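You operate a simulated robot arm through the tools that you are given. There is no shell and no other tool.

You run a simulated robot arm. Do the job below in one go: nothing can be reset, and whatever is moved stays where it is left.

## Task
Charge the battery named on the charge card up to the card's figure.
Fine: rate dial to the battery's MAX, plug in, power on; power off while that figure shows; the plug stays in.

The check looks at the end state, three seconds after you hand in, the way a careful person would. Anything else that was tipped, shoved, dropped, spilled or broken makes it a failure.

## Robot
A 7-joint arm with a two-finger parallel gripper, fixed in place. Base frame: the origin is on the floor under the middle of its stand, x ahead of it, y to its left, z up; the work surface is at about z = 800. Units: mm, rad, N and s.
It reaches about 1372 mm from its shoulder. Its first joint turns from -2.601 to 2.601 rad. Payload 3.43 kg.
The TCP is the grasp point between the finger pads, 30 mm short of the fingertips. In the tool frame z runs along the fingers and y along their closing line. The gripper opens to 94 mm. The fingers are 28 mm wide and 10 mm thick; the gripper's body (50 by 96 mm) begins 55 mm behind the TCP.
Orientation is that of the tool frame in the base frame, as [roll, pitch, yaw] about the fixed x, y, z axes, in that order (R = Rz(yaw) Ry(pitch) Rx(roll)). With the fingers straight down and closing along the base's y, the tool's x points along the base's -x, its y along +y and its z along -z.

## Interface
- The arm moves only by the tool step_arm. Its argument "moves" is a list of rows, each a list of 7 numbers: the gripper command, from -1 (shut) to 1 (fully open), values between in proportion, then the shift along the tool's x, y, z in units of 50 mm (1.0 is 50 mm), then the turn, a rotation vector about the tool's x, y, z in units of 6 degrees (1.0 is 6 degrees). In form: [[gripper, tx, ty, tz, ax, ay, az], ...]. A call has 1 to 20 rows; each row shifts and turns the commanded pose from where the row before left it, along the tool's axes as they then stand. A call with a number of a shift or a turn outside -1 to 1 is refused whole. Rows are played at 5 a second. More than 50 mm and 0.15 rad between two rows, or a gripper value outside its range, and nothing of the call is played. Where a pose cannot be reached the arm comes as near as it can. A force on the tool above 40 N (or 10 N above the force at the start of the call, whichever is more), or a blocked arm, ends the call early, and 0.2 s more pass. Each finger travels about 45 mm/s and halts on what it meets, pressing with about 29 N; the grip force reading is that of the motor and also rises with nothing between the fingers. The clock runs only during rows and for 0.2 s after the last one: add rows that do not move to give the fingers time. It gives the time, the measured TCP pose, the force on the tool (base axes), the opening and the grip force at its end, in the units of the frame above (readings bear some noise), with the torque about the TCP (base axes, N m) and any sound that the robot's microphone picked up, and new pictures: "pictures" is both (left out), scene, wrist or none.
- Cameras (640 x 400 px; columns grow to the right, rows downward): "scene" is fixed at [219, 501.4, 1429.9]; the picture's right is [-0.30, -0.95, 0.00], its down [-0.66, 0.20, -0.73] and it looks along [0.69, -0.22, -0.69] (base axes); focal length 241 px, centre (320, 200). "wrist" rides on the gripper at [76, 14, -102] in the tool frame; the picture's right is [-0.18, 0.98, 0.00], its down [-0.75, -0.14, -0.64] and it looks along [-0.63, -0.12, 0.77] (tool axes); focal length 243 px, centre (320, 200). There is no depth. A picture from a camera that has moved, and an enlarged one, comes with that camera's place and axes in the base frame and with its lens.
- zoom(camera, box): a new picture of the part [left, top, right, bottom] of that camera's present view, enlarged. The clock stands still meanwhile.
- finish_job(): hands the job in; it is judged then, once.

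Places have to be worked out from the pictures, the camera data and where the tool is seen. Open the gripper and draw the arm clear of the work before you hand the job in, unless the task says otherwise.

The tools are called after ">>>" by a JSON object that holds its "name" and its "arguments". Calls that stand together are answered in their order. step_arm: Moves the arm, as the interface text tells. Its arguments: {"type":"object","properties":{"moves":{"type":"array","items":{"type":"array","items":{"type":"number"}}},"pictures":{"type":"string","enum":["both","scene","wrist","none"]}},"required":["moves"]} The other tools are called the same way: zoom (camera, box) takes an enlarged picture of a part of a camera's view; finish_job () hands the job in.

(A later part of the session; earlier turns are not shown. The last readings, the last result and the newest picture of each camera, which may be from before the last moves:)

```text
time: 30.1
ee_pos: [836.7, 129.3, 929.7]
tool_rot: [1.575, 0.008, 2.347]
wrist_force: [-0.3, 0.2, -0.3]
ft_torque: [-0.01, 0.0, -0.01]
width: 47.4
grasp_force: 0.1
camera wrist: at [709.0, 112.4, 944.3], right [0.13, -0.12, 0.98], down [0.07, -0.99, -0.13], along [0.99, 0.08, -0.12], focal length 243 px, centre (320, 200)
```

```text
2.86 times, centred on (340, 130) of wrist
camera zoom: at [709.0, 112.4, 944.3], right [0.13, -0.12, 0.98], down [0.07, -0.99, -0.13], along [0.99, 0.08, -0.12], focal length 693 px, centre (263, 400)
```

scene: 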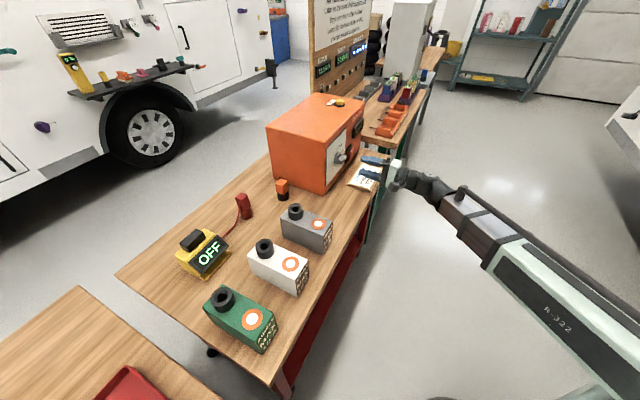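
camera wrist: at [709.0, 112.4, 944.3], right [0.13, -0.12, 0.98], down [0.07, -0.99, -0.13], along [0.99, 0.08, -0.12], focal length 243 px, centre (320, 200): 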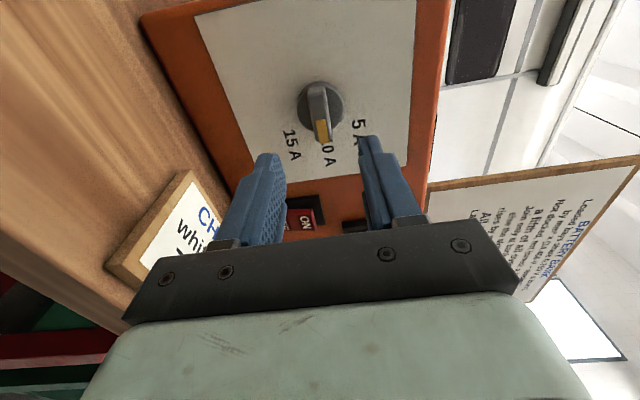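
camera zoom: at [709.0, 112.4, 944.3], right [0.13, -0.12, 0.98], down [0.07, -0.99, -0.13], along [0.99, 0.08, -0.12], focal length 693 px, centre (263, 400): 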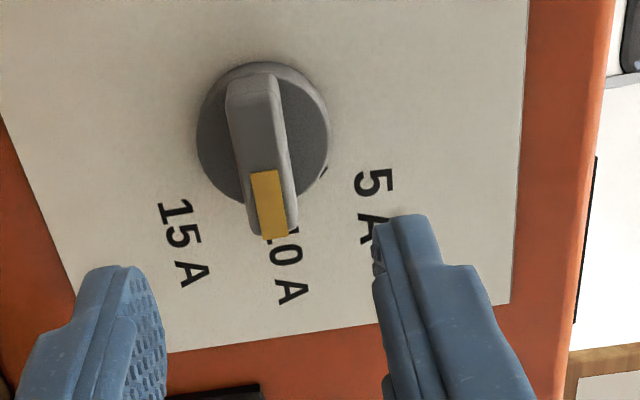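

The dial now points at 10 A. Next is the plug: I'll rise to z≈1100, shift left past the box's side, and look at the plug before choosing the grasp.

>>> {"name": "step_arm", "arguments": {"moves": [[0, 0, 0.2, -0.1, 0, 0, 0], [0, 0, 0.4, 0, 0, 0, 0], [0, 0, 0.5, 0, 0, 0, 0], [0, 0, 0.5, 0, 0, 0, 0], [0, 0.2, 0.5, 0, 0, 0, 0], [0, 0.4, 0.5, 0, 0, 0, 0], [0, 0.5, 0.4, 0, 0, 0, 0], [0, 0.5, 0.3, 0, 0, 0, 0], [0, 0.5, 0.1, 0, 0, 0, 0], [0, 0.5, 0, 0.1, 0, 0, 0], [0, 0.4, 0, 0.3, 0, 0, 0], [0, 0.3, 0, 0.5, 0, 0, 0], [0, 0, 0, 0.5, 0, 0, 0], [0, 0, 0, 0.5, 0, 0, 0], [0, 0, 0, 0.3, 0, 0, 0], [0, 0, 0, 0.2, 0, 0, 0], [0, 0, 0, 0, 0, 0, 0]], "pictures": "both"}}

```text
time: 33.7
ee_pos: [802.3, 328.5, 1098.5]
tool_rot: [1.576, 0.008, 2.343]
wrist_force: [-0.7, -0.1, -0.2]
ft_torque: [0.02, -0.01, 0.03]
width: 47.0
grasp_force: 0.0
camera wrist: at [675.4, 312.0, 1113.3], right [0.13, -0.12, 0.98], down [0.07, -0.99, -0.13], along [0.99, 0.08, -0.12], focal length 243 px, centre (320, 200)
```

scene: 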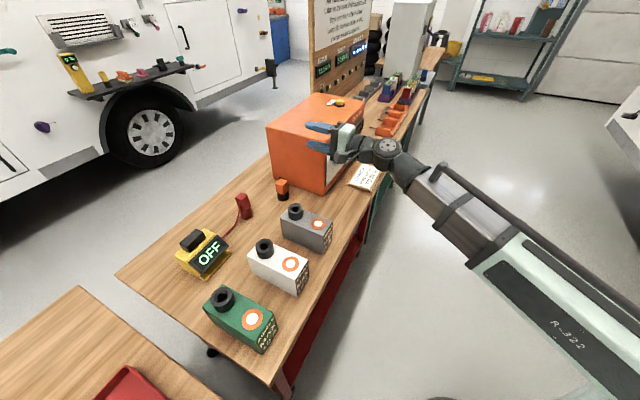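
wrist: 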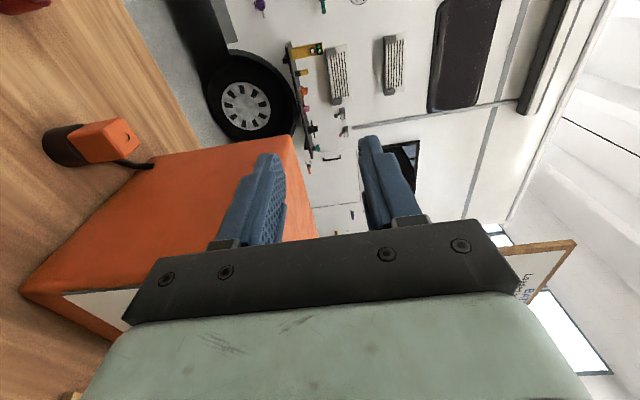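

Clear of the box. I'll rotate about tool x by 90° so the fingers point straight down, with the camera on the side away from the box.

>>> {"name": "step_arm", "arguments": {"moves": [[0, 0, 0, 0, 0.5, 0, 0], [0, 0, 0, 0, 0.85, 0, 0], [0, 0, 0, 0, 0.85, 0, 0], [0, 0, 0, 0, 0.85, 0, 0], [0, 0, 0, 0, 0.85, 0, 0], [0, 0, 0, 0, 0.85, 0, 0], [0, 0, 0, 0, 0.85, 0, 0], [0, 0, 0, 0, 0.85, 0, 0], [0, 0, 0, 0, 0.85, 0, 0], [0, 0, 0, 0, 0.85, 0, 0], [0, 0, 0, 0, 0.85, 0, 0], [0, 0, 0, 0, 0.85, 0, 0], [0, 0, 0, 0, 0.85, 0, 0], [0, 0, 0, 0, 0.85, 0, 0], [0, 0, 0, 0, 0.85, 0, 0], [0, 0, 0, 0, 0.85, 0, 0], [0, 0, 0, 0, 0.85, 0, 0], [0, 0, 0, 0, 0.85, 0, 0], [0, 0, 0, 0, 0.07, 0, 0], [0, 0, 0, 0, 0, 0, 0]], "pictures": "both"}}

```text
time: 37.9
ee_pos: [803.1, 329.3, 1099.4]
tool_rot: [-3.136, 0.008, 2.346]
wrist_force: [0.3, -0.7, -0.2]
ft_torque: [-0.05, -0.03, 0.0]
width: 46.9
grasp_force: 0.1
camera wrist: at [759.0, 394.7, 1200.8], right [0.83, 0.56, 0.0], down [0.43, -0.63, 0.65], along [0.36, -0.54, -0.76], focal length 243 px, centre (320, 200)
```

scene: 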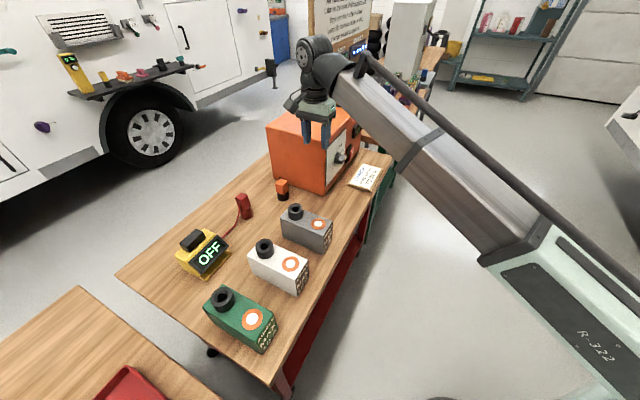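
wrist: 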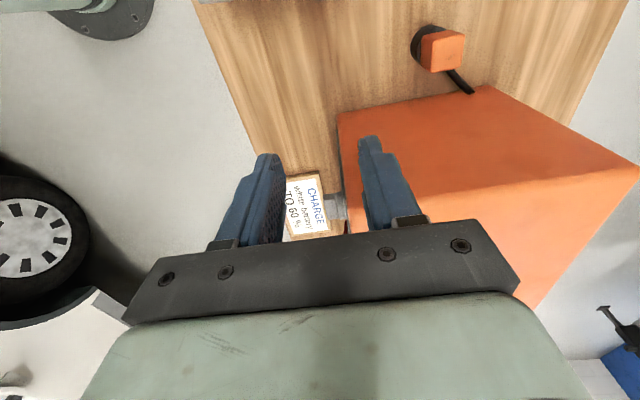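

>>> {"name": "zoom", "arguments": {"camera": "wrist", "box": [390, 10, 510, 110]}}

>>> {"name": "zoom", "arguments": {"camera": "scene", "box": [265, 165, 305, 210]}}

```text
4.00 times, centred on (450, 60) of wrist
camera zoom: at [759.0, 394.7, 1200.8], right [0.83, 0.56, 0.0], down [0.43, -0.63, 0.65], along [0.36, -0.54, -0.76], focal length 970 px, centre (-200, 760)
```

zoom: 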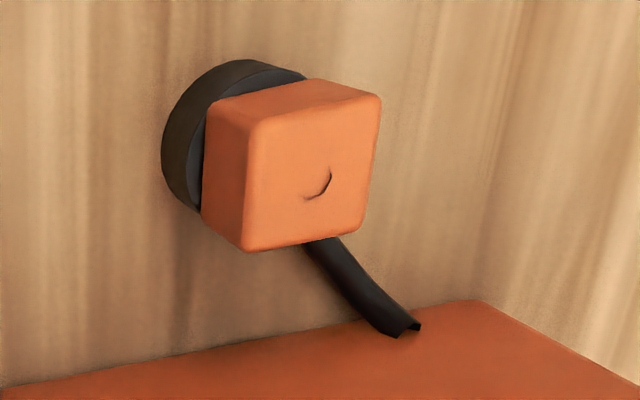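

```text
8.89 times, centred on (285, 188) of scene
camera zoom: at [219.0, 501.4, 1429.9], right [-0.3, -0.95, 0.0], down [-0.66, 0.2, -0.73], along [0.69, -0.22, -0.69], focal length 2140 px, centre (631, 311)
```

zoom: 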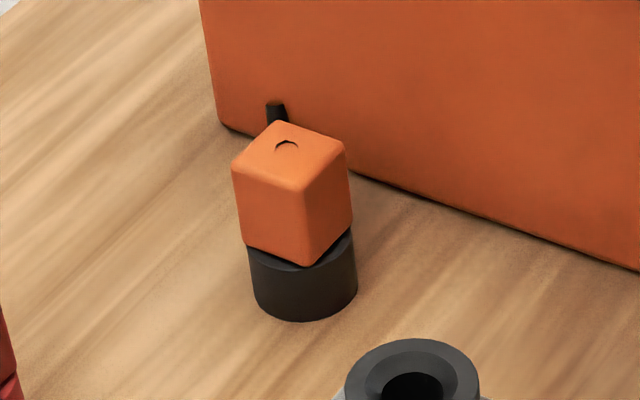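

The plug is an orange block about 32 mm square and about 43 mm tall, sitting in a black holder near (905,433). Its faces are parallel to my finger closing line, and the cable leaves on the box side. I'll move above it.

>>> {"name": "step_arm", "arguments": {"moves": [[1, 0, 0.2, 0, 0, 0, 0], [1, 0, 0.4, 0, 0, 0, 0], [1, 0, 0.5, 0.2, 0, 0, 0], [1, 0, 0.5, 0.4, 0, 0, 0], [1, 0, 0.5, 0.4, 0, 0, 0], [1, 0, 0.5, 0.4, 0, 0, 0], [1, 0, 0.3, 0.4, 0, 0, 0], [1, 0, 0.05, 0.2, 0, 0, 0], [1, 0, 0, 0, 0, 0, 0], [1, 0, 0, 0, 0, 0, 0]], "pictures": "both"}}

>>> {"name": "zoom", "arguments": {"camera": "wrist", "box": [240, 30, 440, 190]}}

>>> {"name": "zoom", "arguments": {"camera": "scene", "box": [240, 90, 340, 210]}}

```text
time: 40.1
ee_pos: [908.3, 432.1, 997.3]
tool_rot: [-3.136, 0.007, 2.347]
wrist_force: [0.3, 0.2, -0.2]
ft_torque: [-0.02, 0.03, 0.04]
width: 94.1
grasp_force: 0.1
camera wrist: at [864.7, 496.9, 1100.3], right [0.83, 0.56, 0.0], down [0.42, -0.63, 0.65], along [0.36, -0.54, -0.76], focal length 243 px, centre (320, 200)
```

scene: 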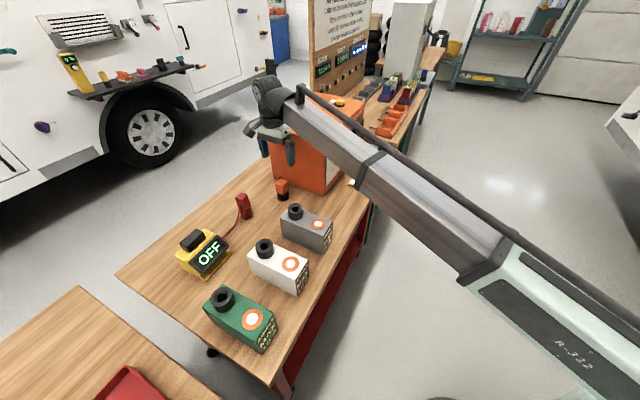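
wrist: 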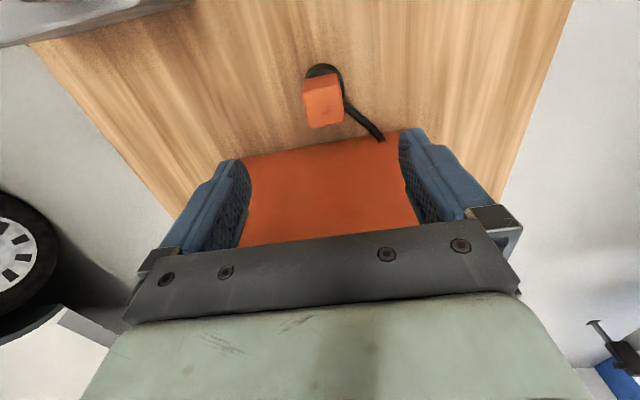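

```text
2.50 times, centred on (340, 110) of wrist
camera zoom: at [864.7, 496.9, 1100.3], right [0.83, 0.56, 0.0], down [0.42, -0.63, 0.65], along [0.36, -0.54, -0.76], focal length 606 px, centre (270, 425)
```

zoom: 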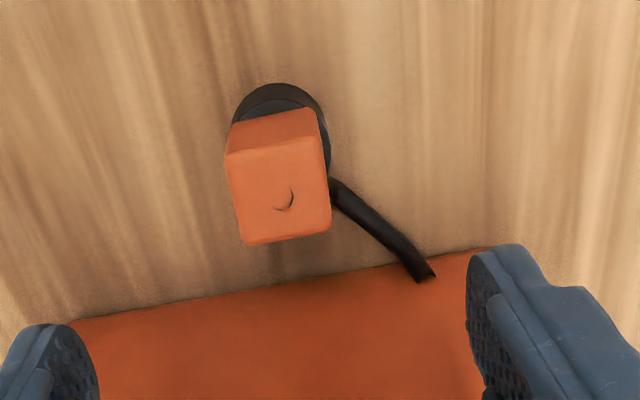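

```text
3.33 times, centred on (290, 150) of scene
camera zoom: at [219.0, 501.4, 1429.9], right [-0.3, -0.95, 0.0], down [-0.66, 0.2, -0.73], along [0.69, -0.22, -0.69], focal length 802 px, centre (420, 367)
```

zoom: 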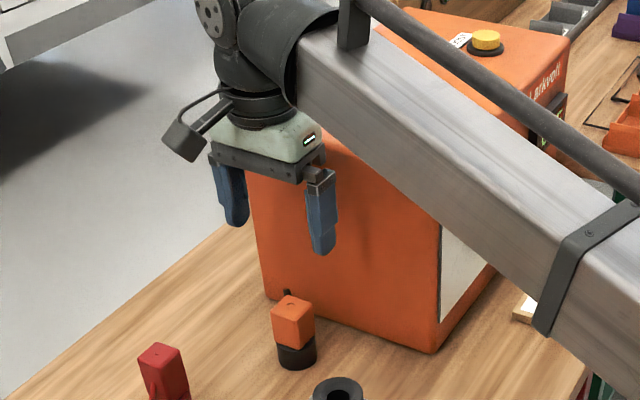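

Two-view triangulation puts the plug top at z≈875, centred about 3.5 mm along +tool y from my axis. I'll correct that and descend 100 mm with the fingers fully open.

>>> {"name": "step_arm", "arguments": {"moves": [[1, 0, 0.07, 0.2, 0, 0, 0], [1, 0, 0, 0.4, 0, 0, 0], [1, 0, 0, 0.4, 0, 0, 0], [1, 0, 0, 0.4, 0, 0, 0], [1, 0, 0, 0.3, 0, 0, 0], [1, 0, 0, 0.2, 0, 0, 0], [1, 0, 0, 0.1, 0, 0, 0], [1, 0, 0, 0, 0, 0, 0], [1, 0, 0, 0, 0, 0, 0]], "pictures": "both"}}

>>> {"name": "zoom", "arguments": {"camera": "wrist", "box": [220, 80, 430, 240]}}

>>> {"name": "zoom", "arguments": {"camera": "scene", "box": [240, 110, 340, 230]}}

```text
time: 42.1
ee_pos: [910.9, 433.2, 897.6]
tool_rot: [-3.138, 0.008, 2.346]
wrist_force: [0.0, 0.2, 0.1]
ft_torque: [0.0, -0.02, -0.02]
width: 93.8
grasp_force: 0.1
camera wrist: at [866.7, 498.9, 999.9], right [0.83, 0.56, 0.0], down [0.42, -0.63, 0.65], along [0.36, -0.54, -0.76], focal length 243 px, centre (320, 200)
```

scene: 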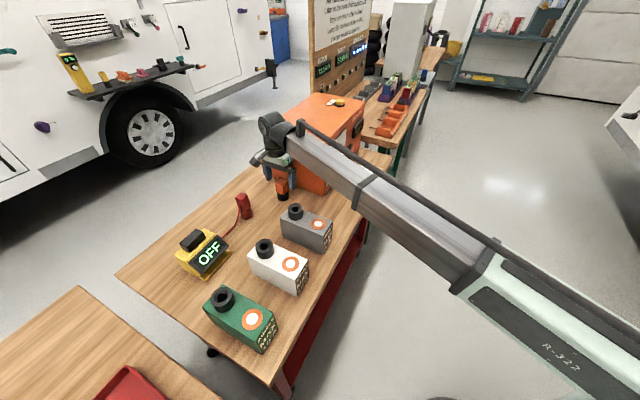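
wrist: 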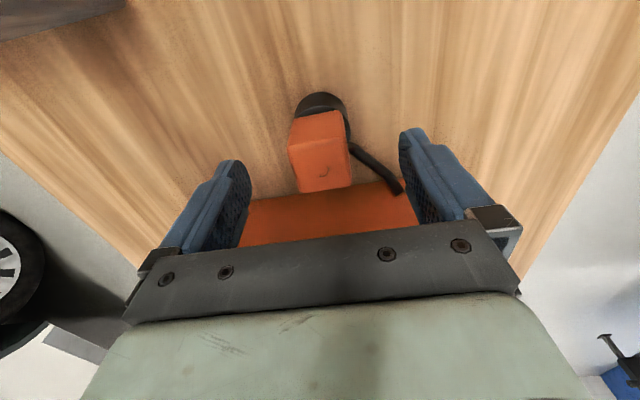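

```text
2.50 times, centred on (325, 160) of wrist
camera zoom: at [866.7, 498.9, 999.9], right [0.83, 0.56, 0.0], down [0.42, -0.63, 0.65], along [0.36, -0.54, -0.76], focal length 606 px, centre (308, 300)
```

zoom: 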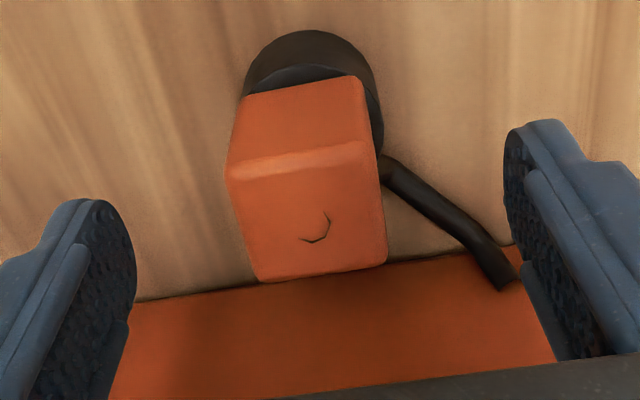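

```text
3.33 times, centred on (290, 170) of scene
camera zoom: at [219.0, 501.4, 1429.9], right [-0.3, -0.95, 0.0], down [-0.66, 0.2, -0.73], along [0.69, -0.22, -0.69], focal length 802 px, centre (420, 300)
```

zoom: 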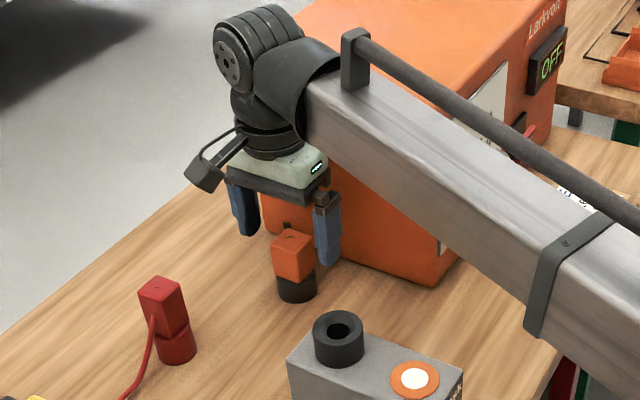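

Centred within 1 mm and aligned. I'll descend the last 30 mm (tips about 7 mm above the holder) and close on the plug.

>>> {"name": "step_arm", "arguments": {"moves": [[1, 0, 0, 0.2, 0, 0, 0], [1, 0, 0, 0.2, 0, 0, 0], [1, 0, 0, 0.1, 0, 0, 0], [1, 0, 0, 0.1, 0, 0, 0], [1, 0, 0, 0, 0, 0, 0], [0.4, 0, 0, 0, 0, 0, 0], [0, 0, 0, 0, 0, 0, 0], [-0.3, 0, 0, 0, 0, 0, 0], [-0.6, 0, 0, 0, 0, 0, 0], [-1, 0, 0, 0, 0, 0, 0], [-1, 0, 0, 0, 0, 0, 0], [-1, 0, 0, 0, 0, 0, 0]], "pictures": "both"}}

>>> {"name": "zoom", "arguments": {"camera": "wrist", "box": [220, 80, 430, 240]}}

>>> {"name": "zoom", "arguments": {"camera": "scene", "box": [240, 110, 340, 230]}}

```text
time: 44.7
ee_pos: [910.5, 434.2, 868.3]
tool_rot: [-3.137, 0.006, 2.345]
wrist_force: [0.4, 0.1, 0.4]
ft_torque: [0.02, -0.06, 0.01]
width: 40.1
grasp_force: 29.4
camera wrist: at [866.9, 498.3, 970.3], right [0.83, 0.56, 0.0], down [0.42, -0.63, 0.65], along [0.36, -0.54, -0.76], focal length 243 px, centre (320, 200)
```

scene: 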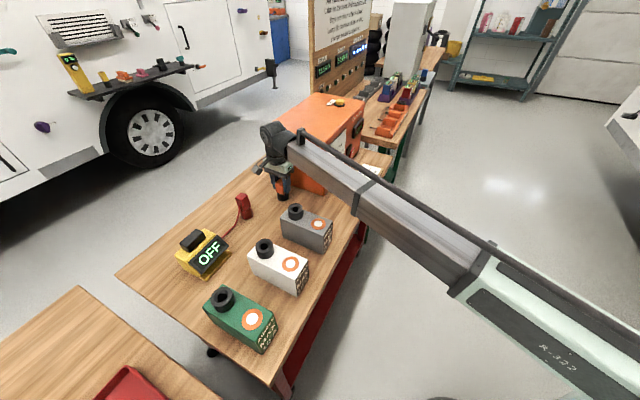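
wrist: 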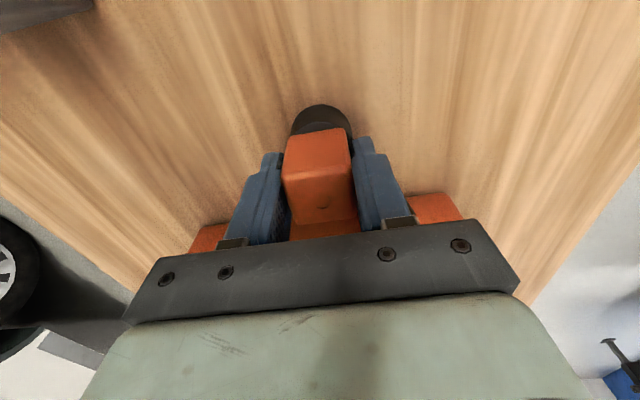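

```text
2.50 times, centred on (325, 160) of wrist
camera zoom: at [866.9, 498.3, 970.3], right [0.83, 0.56, 0.0], down [0.42, -0.63, 0.65], along [0.36, -0.54, -0.76], focal length 606 px, centre (308, 300)
```

zoom: 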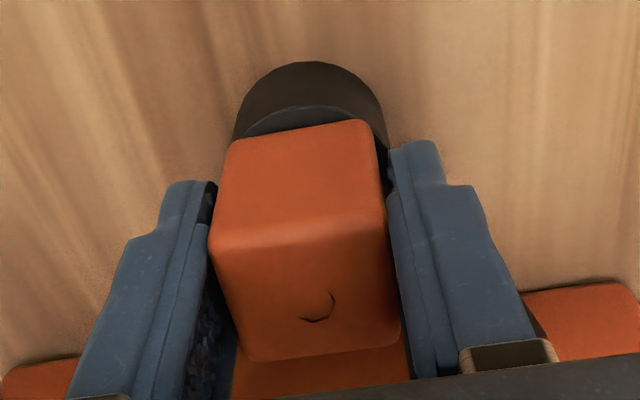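

```text
3.33 times, centred on (290, 170) of scene
camera zoom: at [219.0, 501.4, 1429.9], right [-0.3, -0.95, 0.0], down [-0.66, 0.2, -0.73], along [0.69, -0.22, -0.69], focal length 802 px, centre (420, 300)
```

zoom: 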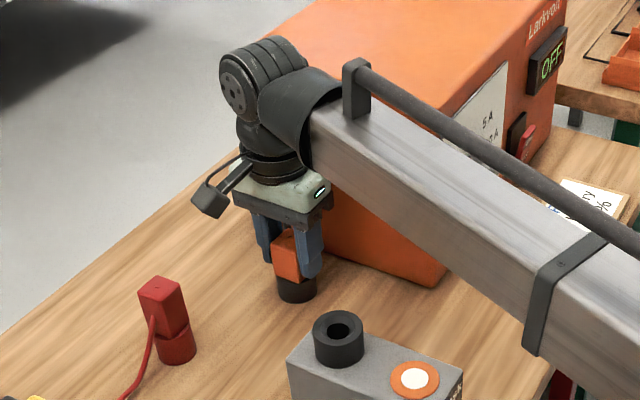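

The plug is gripped (29 N). I'll lift it straight up slowly out of the holder.

>>> {"name": "step_arm", "arguments": {"moves": [[-1, 0, 0, -0.1, 0, 0, 0], [-1, 0, 0, -0.2, 0, 0, 0], [-1, 0, 0, -0.2, 0, 0, 0], [-1, 0, 0, -0.2, 0, 0, 0], [-1, 0, 0, -0.3, 0, 0, 0], [-1, 0, 0, -0.3, 0, 0, 0], [-1, 0, 0, -0.1, 0, 0, 0], [-1, 0, 0, 0, 0, 0, 0]], "pictures": "both"}}

>>> {"name": "zoom", "arguments": {"camera": "wrist", "box": [220, 40, 430, 240]}}

>>> {"name": "zoom", "arguments": {"camera": "scene", "box": [240, 110, 340, 230]}}

```text
time: 46.5
ee_pos: [909.3, 432.6, 937.7]
tool_rot: [-3.136, 0.007, 2.344]
wrist_force: [0.1, 0.7, -0.4]
ft_torque: [0.03, 0.01, 0.02]
width: 39.6
grasp_force: 28.5
camera wrist: at [866.9, 498.5, 1039.8], right [0.83, 0.56, 0.0], down [0.42, -0.63, 0.65], along [0.36, -0.54, -0.76], focal length 243 px, centre (320, 200)
```

scene: 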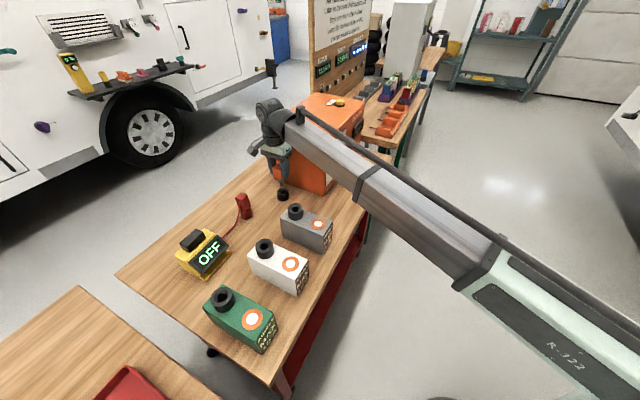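
wrist: 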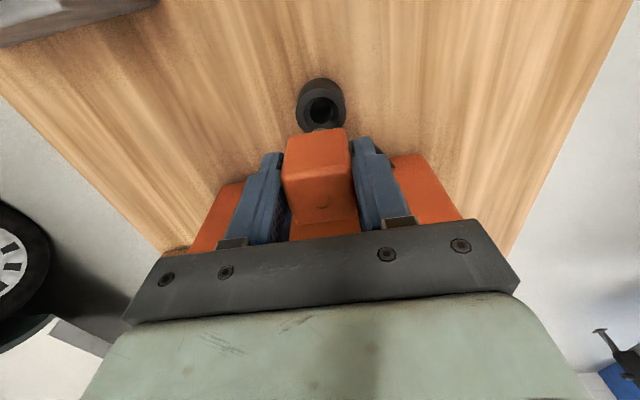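

```text
2.00 times, centred on (325, 140) of wrist
camera zoom: at [866.9, 498.5, 1039.8], right [0.83, 0.56, 0.0], down [0.42, -0.63, 0.65], along [0.36, -0.54, -0.76], focal length 485 px, centre (310, 320)
```

zoom: 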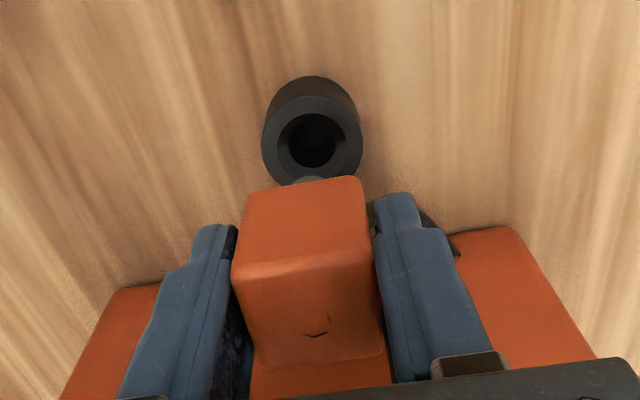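

```text
3.33 times, centred on (290, 170) of scene
camera zoom: at [219.0, 501.4, 1429.9], right [-0.3, -0.95, 0.0], down [-0.66, 0.2, -0.73], along [0.69, -0.22, -0.69], focal length 802 px, centre (420, 300)
```

zoom: 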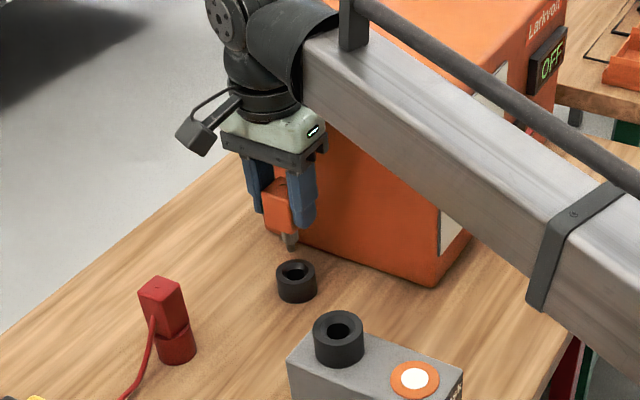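

The plug is out, with a short pin below, and the holder hole shows at pixel (321,111.5) for a 210 mm camera height, which gives me a calibration for the socket. I'll raise it well above the battery sockets and carry it toward the white battery.

>>> {"name": "step_arm", "arguments": {"moves": [[-1, 0, 0, -0.3, 0, 0, 0], [-1, 0, 0, -0.5, 0, 0, 0], [-1, 0, 0, -0.5, 0, 0, 0], [-1, 0, 0, -0.4, 0, 0, 0], [-1, 0.1, -0.05, -0.3, 0, 0, 0], [-1, 0.3, -0.16, -0.1, 0, 0, 0], [-1, 0.45, -0.25, 0, 0, 0, 0], [-1, 0.45, -0.25, 0, 0, 0, 0], [-1, 0.45, -0.25, 0, 0, 0, 0], [-1, 0.45, -0.25, 0, 0, 0, 0], [-1, 0.3, -0.16, 0, 0, 0, 0], [-1, 0.1, -0.05, 0, 0, 0, 0], [-1, 0, 0, 0, 0, 0, 0]], "pictures": "both"}}

```text
time: 49.3
ee_pos: [768.2, 477.7, 1043.3]
tool_rot: [-3.136, 0.007, 2.343]
wrist_force: [0.4, 0.3, -0.5]
ft_torque: [-0.01, -0.01, 0.01]
width: 39.8
grasp_force: 29.2
camera wrist: at [725.2, 542.8, 1145.0], right [0.83, 0.56, 0.0], down [0.42, -0.63, 0.65], along [0.36, -0.54, -0.76], focal length 243 px, centre (320, 200)
```

scene: 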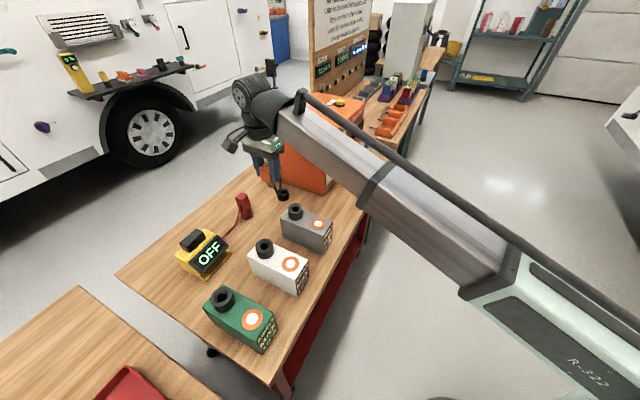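
wrist: 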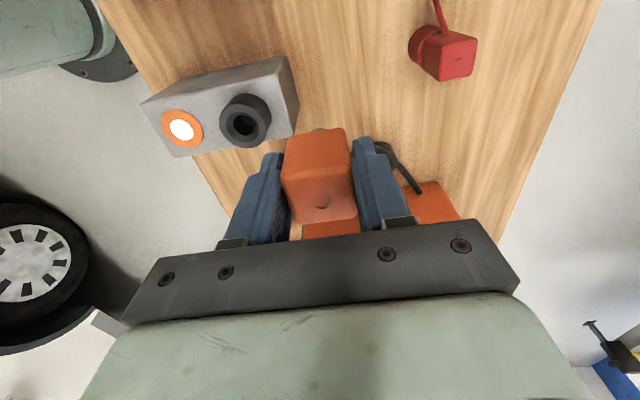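

No unexpected forces, and the cable follows. I'll continue to above the white battery's socket, estimated near (614,528).

>>> {"name": "step_arm", "arguments": {"moves": [[-1, 0.1, -0.05, 0, 0, 0, 0], [-1, 0.3, -0.16, 0, 0, 0, 0], [-1, 0.45, -0.24, 0, 0, 0, 0], [-1, 0.45, -0.24, 0, 0, 0, 0], [-1, 0.45, -0.24, 0, 0, 0, 0], [-1, 0.45, -0.24, 0, 0, 0, 0], [-1, 0.4, -0.2, 0, 0, 0, 0], [-1, 0.2, -0.1, 0, 0, 0, 0], [-1, 0.07, -0.03, 0, 0, 0, 0], [-1, 0, 0, 0, 0, 0, 0], [-1, 0, 0, 0, 0, 0, 0]], "pictures": "both"}}

>>> {"name": "zoom", "arguments": {"camera": "wrist", "box": [220, 40, 430, 240]}}

>>> {"name": "zoom", "arguments": {"camera": "scene", "box": [200, 140, 330, 310]}}

```text
time: 51.7
ee_pos: [614.9, 527.5, 1041.5]
tool_rot: [-3.137, 0.008, 2.345]
wrist_force: [-0.9, -0.9, 1.1]
ft_torque: [-0.03, 0.01, 0.01]
width: 39.5
grasp_force: 29.0
camera wrist: at [571.0, 593.3, 1143.5], right [0.83, 0.56, 0.0], down [0.42, -0.63, 0.65], along [0.36, -0.54, -0.76], focal length 243 px, centre (320, 200)
```

scene: 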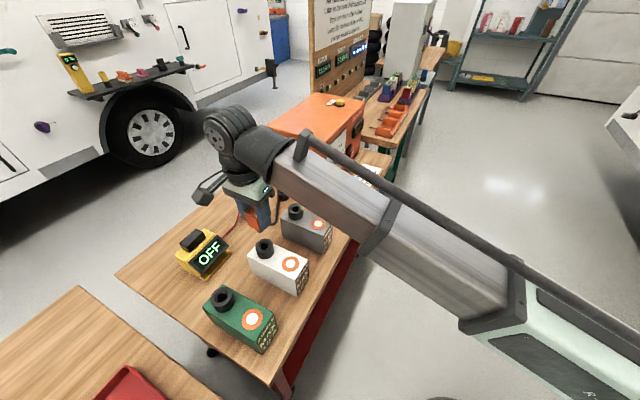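
wrist: 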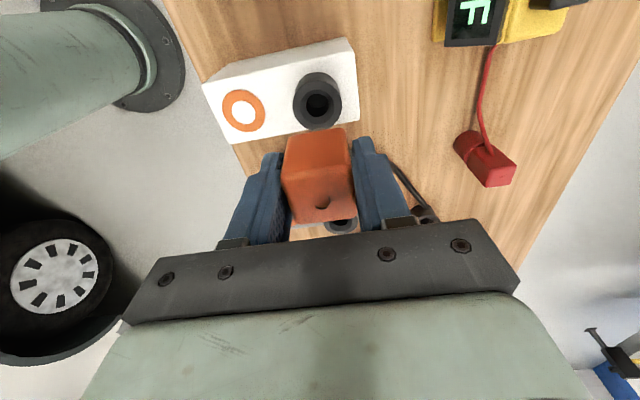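

```text
2.00 times, centred on (325, 140) of wrist
camera zoom: at [571.0, 593.3, 1143.5], right [0.83, 0.56, 0.0], down [0.42, -0.63, 0.65], along [0.36, -0.54, -0.76], focal length 485 px, centre (310, 320)
```

zoom: 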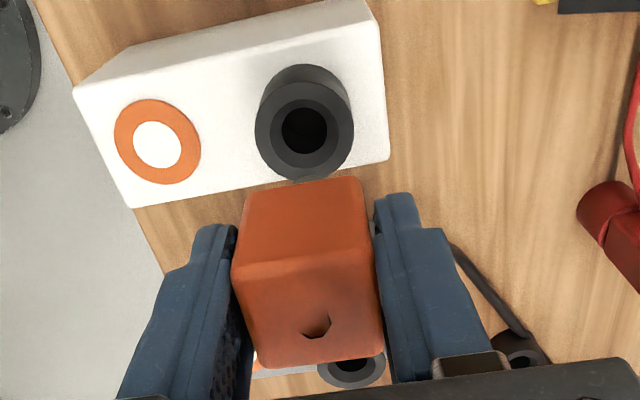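

```text
2.35 times, centred on (265, 225) of scene
camera zoom: at [219.0, 501.4, 1429.9], right [-0.3, -0.95, 0.0], down [-0.66, 0.2, -0.73], along [0.69, -0.22, -0.69], focal length 566 px, centre (449, 141)
```

zoom: 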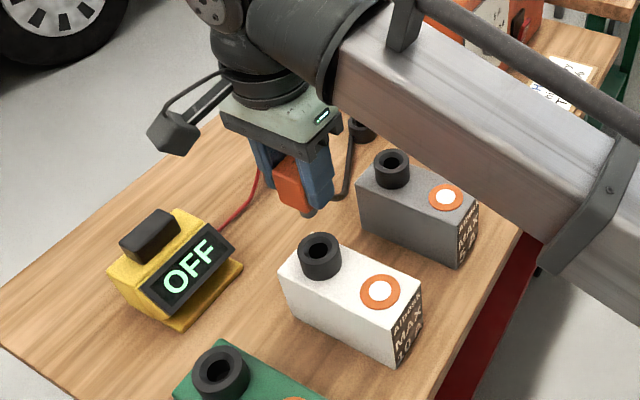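

>>> {"name": "zoom", "arguments": {"camera": "scene", "box": [240, 225, 300, 275]}}

>>> {"name": "zoom", "arguments": {"camera": "scene", "box": [240, 180, 300, 240]}}

>>> {"name": "zoom", "arguments": {"camera": "wrist", "box": [280, 50, 370, 140]}}

```text
8.00 times, centred on (270, 250) of scene
camera zoom: at [219.0, 501.4, 1429.9], right [-0.3, -0.95, 0.0], down [-0.66, 0.2, -0.73], along [0.69, -0.22, -0.69], focal length 1926 px, centre (720, -200)
```

zoom: 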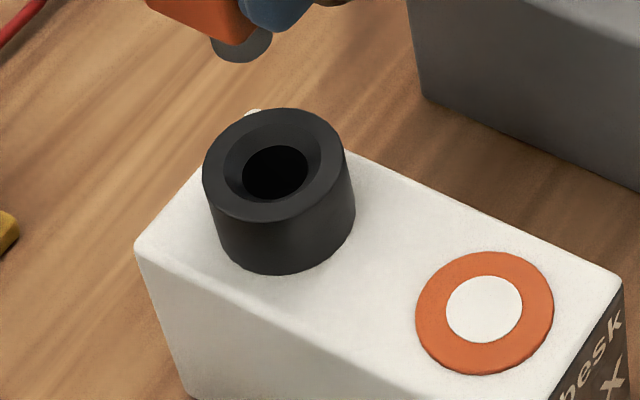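

```text
6.67 times, centred on (270, 210) of scene
camera zoom: at [219.0, 501.4, 1429.9], right [-0.3, -0.95, 0.0], down [-0.66, 0.2, -0.73], along [0.69, -0.22, -0.69], focal length 1605 px, centre (653, 133)
```

zoom: 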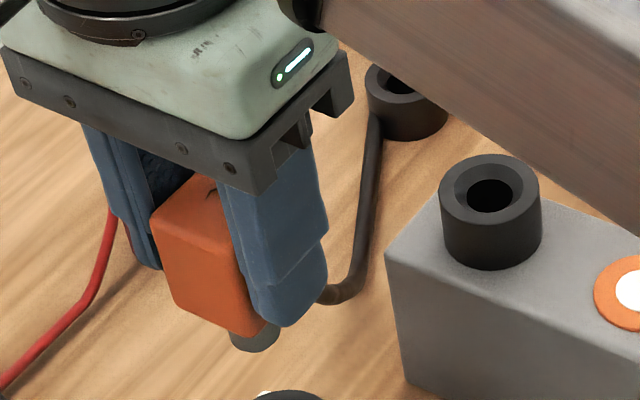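

```text
4.44 times, centred on (325, 95) of wrist
camera zoom: at [571.0, 593.3, 1143.5], right [0.83, 0.56, 0.0], down [0.42, -0.63, 0.65], along [0.36, -0.54, -0.76], focal length 1078 px, centre (298, 667)
```

zoom: 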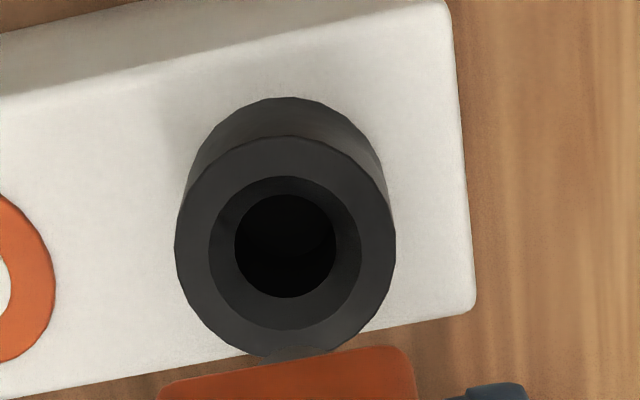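

I'll measure the socket height by parallax: shift 40 mm along tool y at the same height, and take a picture.

>>> {"name": "step_arm", "arguments": {"moves": [[-1, 0, 0.3, 0, 0, 0, 0], [-1, 0, 0.4, 0, 0, 0, 0], [-1, 0, 0.3, 0, 0, 0, 0], [-1, 0, 0, 0, 0, 0, 0], [-1, 0, 0, 0, 0, 0, 0]], "pictures": "wrist"}}

>>> {"name": "zoom", "arguments": {"camera": "wrist", "box": [220, 60, 310, 150]}}

```text
time: 52.9
ee_pos: [649.8, 562.2, 1041.5]
tool_rot: [-3.134, 0.007, 2.345]
wrist_force: [-0.2, 0.6, -0.8]
ft_torque: [0.01, -0.01, 0.02]
width: 39.6
grasp_force: 29.0
camera wrist: at [607.3, 627.9, 1142.9], right [0.83, 0.56, 0.0], down [0.42, -0.63, 0.65], along [0.36, -0.54, -0.76], focal length 243 px, centre (320, 200)
```

wrist: 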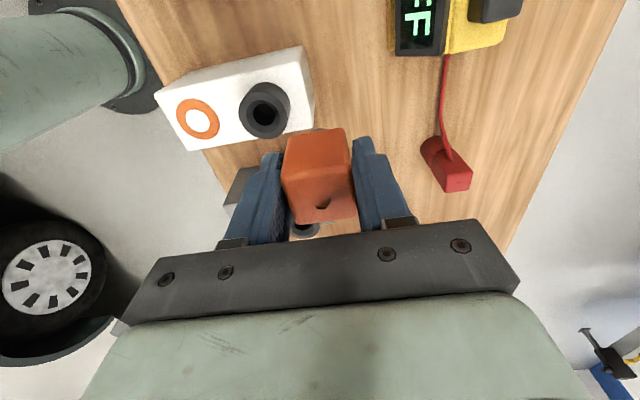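

```text
4.44 times, centred on (265, 105) of wrist
camera zoom: at [607.3, 627.9, 1142.9], right [0.83, 0.56, 0.0], down [0.42, -0.63, 0.65], along [0.36, -0.54, -0.76], focal length 1078 px, centre (564, 622)
```

zoom: 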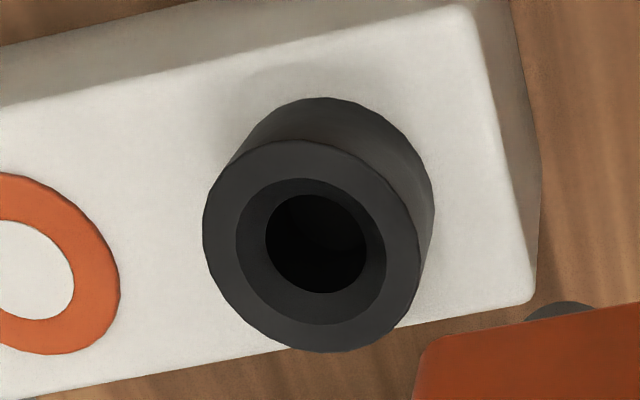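

The socket top works out at z≈925.5, with its hole 3.3 mm along +x and 52.3 mm along -y from my axis, and the pin is on the axis to about 1 mm. I'll move over the hole and descend 35 mm, staying just above it.

>>> {"name": "step_arm", "arguments": {"moves": [[-1, 0.066, -0.3, 0, 0, 0, 0], [-1, 0, -0.4, 0, 0, 0, 0], [-1, 0, -0.346, 0, 0, 0, 0], [-1, 0, 0, 0, 0, 0, 0], [-1, 0, 0, 0.2, 0, 0, 0], [-1, 0, 0, 0.2, 0, 0, 0], [-1, 0, 0, 0.2, 0, 0, 0], [-1, 0, 0, 0.1, 0, 0, 0], [-1, 0, 0, 0, 0, 0, 0], [-1, 0, 0, 0, 0, 0, 0]], "pictures": "both"}}

>>> {"name": "zoom", "arguments": {"camera": "wrist", "box": [260, 60, 380, 180]}}

>>> {"name": "zoom", "arguments": {"camera": "scene", "box": [230, 190, 310, 280]}}

```text
time: 55.1
ee_pos: [610.2, 530.0, 1005.5]
tool_rot: [-3.138, 0.008, 2.347]
wrist_force: [-0.4, 0.0, -0.4]
ft_torque: [0.01, -0.04, -0.03]
width: 39.8
grasp_force: 29.2
camera wrist: at [567.0, 593.6, 1108.5], right [0.83, 0.56, 0.0], down [0.42, -0.63, 0.65], along [0.36, -0.54, -0.76], focal length 243 px, centre (320, 200)
```

scene: 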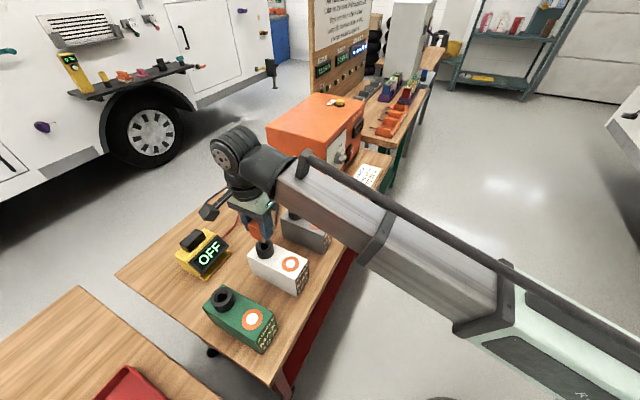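
wrist: 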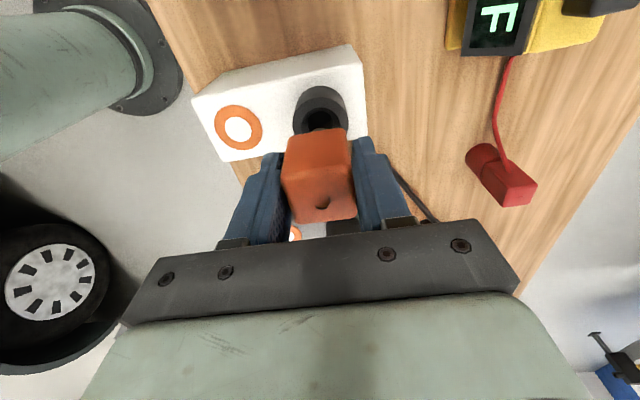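

```text
3.33 times, centred on (320, 120) of wrist
camera zoom: at [567.0, 593.6, 1108.5], right [0.83, 0.56, 0.0], down [0.42, -0.63, 0.65], along [0.36, -0.54, -0.76], focal length 809 px, centre (320, 467)
```

zoom: 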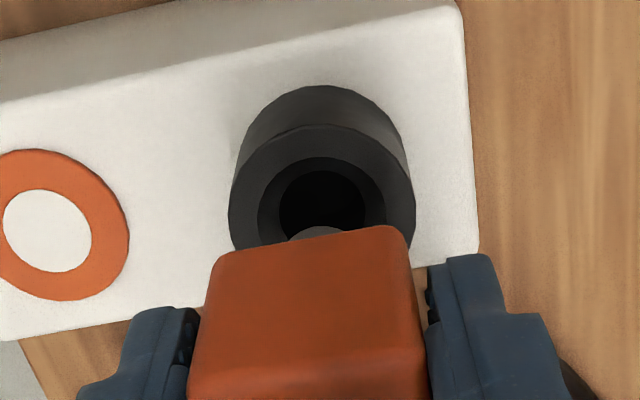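

```text
4.44 times, centred on (270, 235) of scene
camera zoom: at [219.0, 501.4, 1429.9], right [-0.3, -0.95, 0.0], down [-0.66, 0.2, -0.73], along [0.69, -0.22, -0.69], focal length 1070 px, centre (542, 44)
```

zoom: 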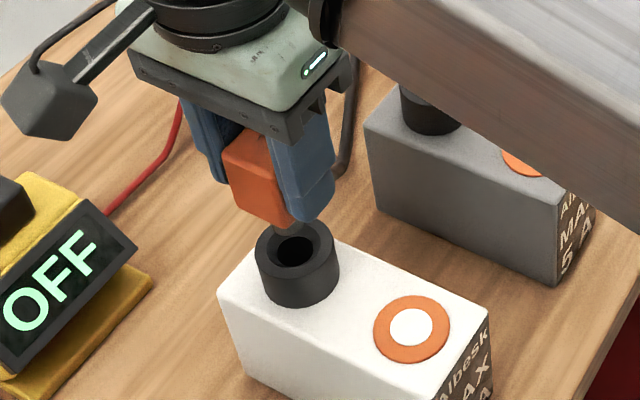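

The pin lines up with the hole within about 1 mm. I'll descend slowly, watching the force.

>>> {"name": "step_arm", "arguments": {"moves": [[-1, 0, 0, 0.1, 0, 0, 0], [-1, 0, 0, 0.1, 0, 0, 0], [-1, 0, 0, 0.1, 0, 0, 0], [-1, 0, 0, 0.1, 0, 0, 0], [-1, 0, 0, 0.1, 0, 0, 0], [-1, 0, 0, 0.06, 0, 0, 0], [-1, 0, 0, 0, 0, 0, 0]], "pictures": "both"}}

>>> {"name": "zoom", "arguments": {"camera": "scene", "box": [230, 190, 310, 280]}}

>>> {"name": "zoom", "arguments": {"camera": "wrist", "box": [260, 60, 380, 180]}}

```text
time: 56.7
ee_pos: [611.2, 527.5, 978.6]
tool_rot: [-3.136, 0.007, 2.345]
wrist_force: [0.3, 0.5, -0.7]
ft_torque: [0.02, 0.03, 0.03]
width: 39.6
grasp_force: 29.0
camera wrist: at [567.5, 593.3, 1080.8], right [0.83, 0.56, 0.0], down [0.42, -0.63, 0.65], along [0.36, -0.54, -0.76], focal length 243 px, centre (320, 200)
```

scene: 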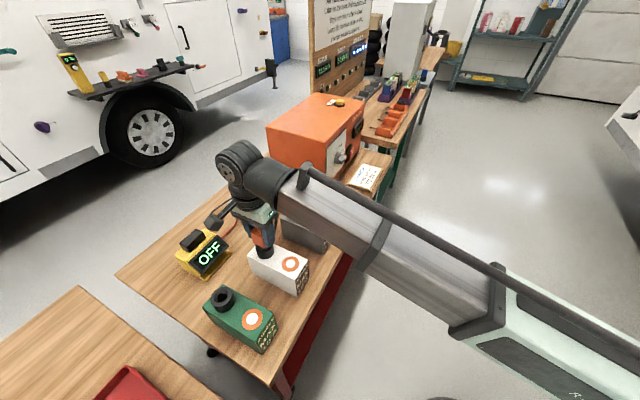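
wrist: 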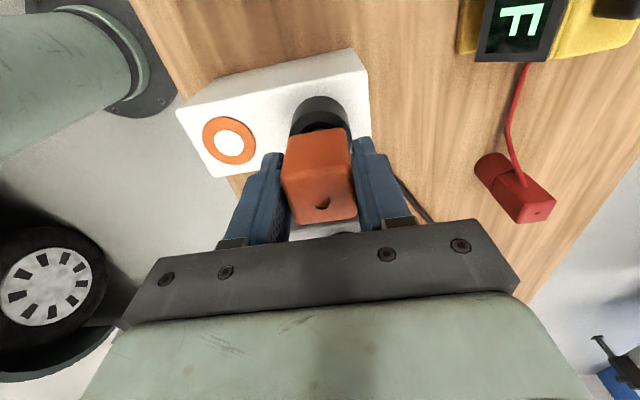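

```text
4.44 times, centred on (270, 235) of scene
camera zoom: at [219.0, 501.4, 1429.9], right [-0.3, -0.95, 0.0], down [-0.66, 0.2, -0.73], along [0.69, -0.22, -0.69], focal length 1070 px, centre (542, 44)
```

zoom: 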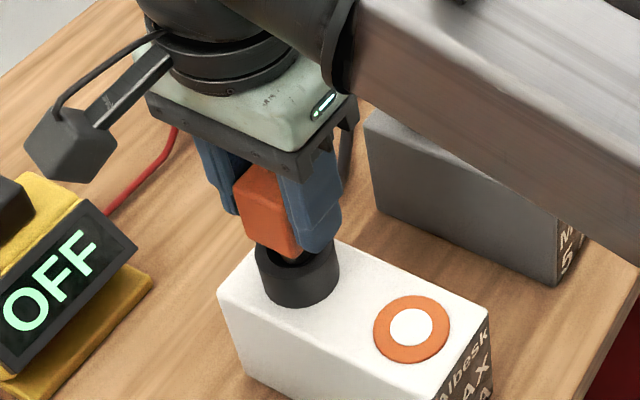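

```text
3.33 times, centred on (320, 120) of wrist
camera zoom: at [567.5, 593.3, 1080.8], right [0.83, 0.56, 0.0], down [0.42, -0.63, 0.65], along [0.36, -0.54, -0.76], focal length 809 px, centre (320, 467)
```

zoom: 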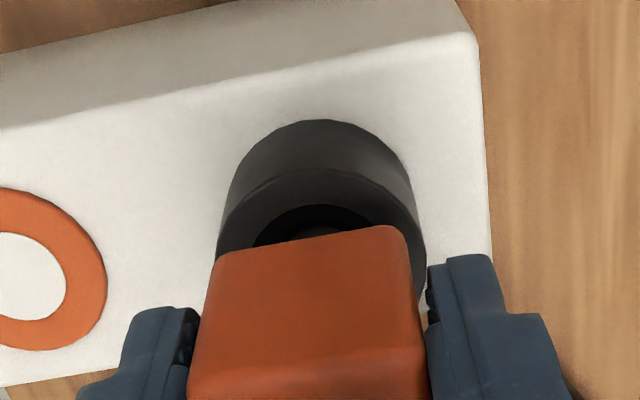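

The pin is entering the hole with no contact force. I'll continue with 3 mm steps.

>>> {"name": "step_arm", "arguments": {"moves": [[-1, 0, 0, 0.06, 0, 0, 0], [-1, 0, 0, 0.06, 0, 0, 0], [-1, 0, 0, 0.06, 0, 0, 0], [-1, 0, 0, 0.04, 0, 0, 0], [-1, 0, 0, 0, 0, 0, 0]], "pictures": "none"}}

>>> {"name": "zoom", "arguments": {"camera": "scene", "box": [230, 190, 310, 280]}}

>>> {"name": "zoom", "arguments": {"camera": "wrist", "box": [260, 60, 380, 180]}}

```text
time: 57.9
ee_pos: [610.5, 528.6, 968.4]
tool_rot: [-3.136, 0.008, 2.346]
wrist_force: [-0.4, -0.2, -0.7]
ft_torque: [0.03, 0.03, -0.01]
width: 39.7
grasp_force: 29.1
```

```text
4.44 times, centred on (270, 235) of scene
camera zoom: at [219.0, 501.4, 1429.9], right [-0.3, -0.95, 0.0], down [-0.66, 0.2, -0.73], along [0.69, -0.22, -0.69], focal length 1070 px, centre (542, 44)
```

zoom: 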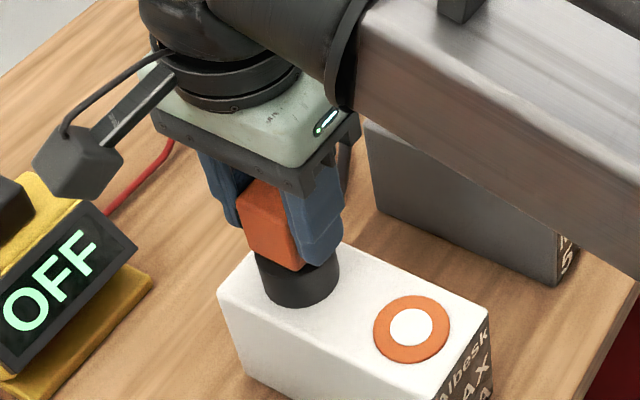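

```text
3.33 times, centred on (320, 120) of wrist
camera zoom: at [567.4, 593.8, 1069.6], right [0.83, 0.56, 0.0], down [0.42, -0.63, 0.65], along [0.36, -0.54, -0.76], focal length 809 px, centre (320, 467)
```

zoom: 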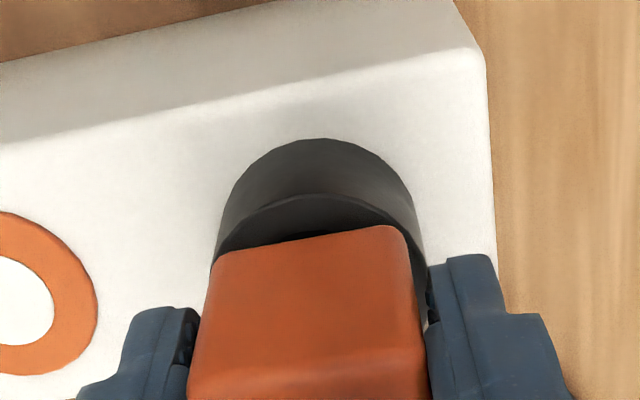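

>>> {"name": "step_arm", "arguments": {"moves": [[-1, 0, 0, 0.03, 0, 0, 0], [-1, 0, 0, 0.03, 0, 0, 0], [-1, 0, 0, 0, 0, 0, 0]], "pictures": "none"}}

```text
time: 58.7
ee_pos: [610.5, 527.4, 963.2]
tool_rot: [-3.138, 0.007, 2.346]
wrist_force: [0.3, 0.3, 2.0]
ft_torque: [0.03, 0.01, 0.03]
width: 39.9
grasp_force: 29.2
```

A slight upward force of 2 N is appearing. I'll make a further 1.5 mm step to confirm seating.

>>> {"name": "step_arm", "arguments": {"moves": [[-1, 0, 0, 0.03, 0, 0, 0], [-1, 0, 0, 0, 0, 0, 0]], "pictures": "none"}}

>>> {"name": "zoom", "arguments": {"camera": "scene", "box": [230, 190, 310, 280]}}

>>> {"name": "zoom", "arguments": {"camera": "wrist", "box": [220, 80, 430, 240]}}

```text
time: 59.3
ee_pos: [612.6, 528.5, 963.1]
tool_rot: [-3.138, 0.008, 2.344]
wrist_force: [-0.3, 1.4, 1.9]
ft_torque: [0.06, 0.03, -0.02]
width: 39.8
grasp_force: 29.1
```

```text
4.44 times, centred on (270, 235) of scene
camera zoom: at [219.0, 501.4, 1429.9], right [-0.3, -0.95, 0.0], down [-0.66, 0.2, -0.73], along [0.69, -0.22, -0.69], focal length 1070 px, centre (542, 44)
```

zoom: 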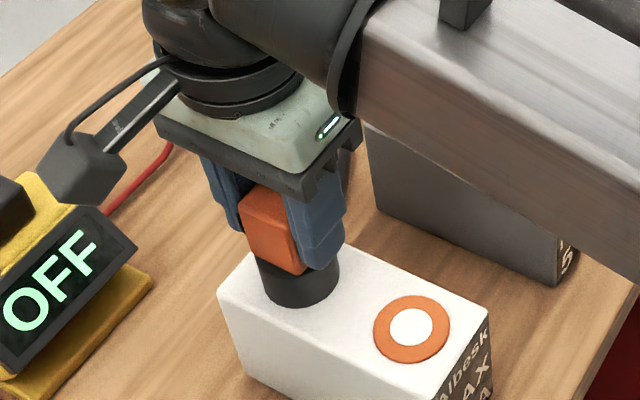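

```text
2.50 times, centred on (325, 160) of wrist
camera zoom: at [567.5, 593.4, 1065.4], right [0.83, 0.56, 0.0], down [0.42, -0.63, 0.65], along [0.36, -0.54, -0.76], focal length 606 px, centre (308, 300)
```

zoom: 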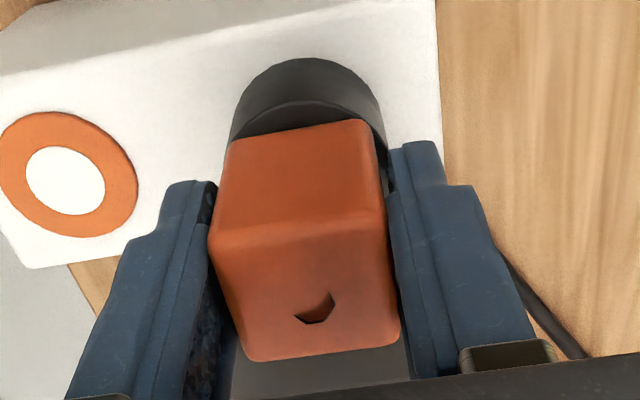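

The view now matches the parked (fully seated) view almost exactly. I'll press 1.5 mm more to confirm it bottoms out.

>>> {"name": "step_arm", "arguments": {"moves": [[-1, 0, 0, 0.03, 0, 0, 0], [-1, 0, 0, 0, 0, 0, 0]], "pictures": "none"}}

```text
time: 59.9
ee_pos: [611.5, 527.8, 962.3]
tool_rot: [-3.14, 0.008, 2.346]
wrist_force: [0.8, 1.3, 22.2]
ft_torque: [-0.13, -0.18, 0.01]
width: 39.8
grasp_force: 28.6
```

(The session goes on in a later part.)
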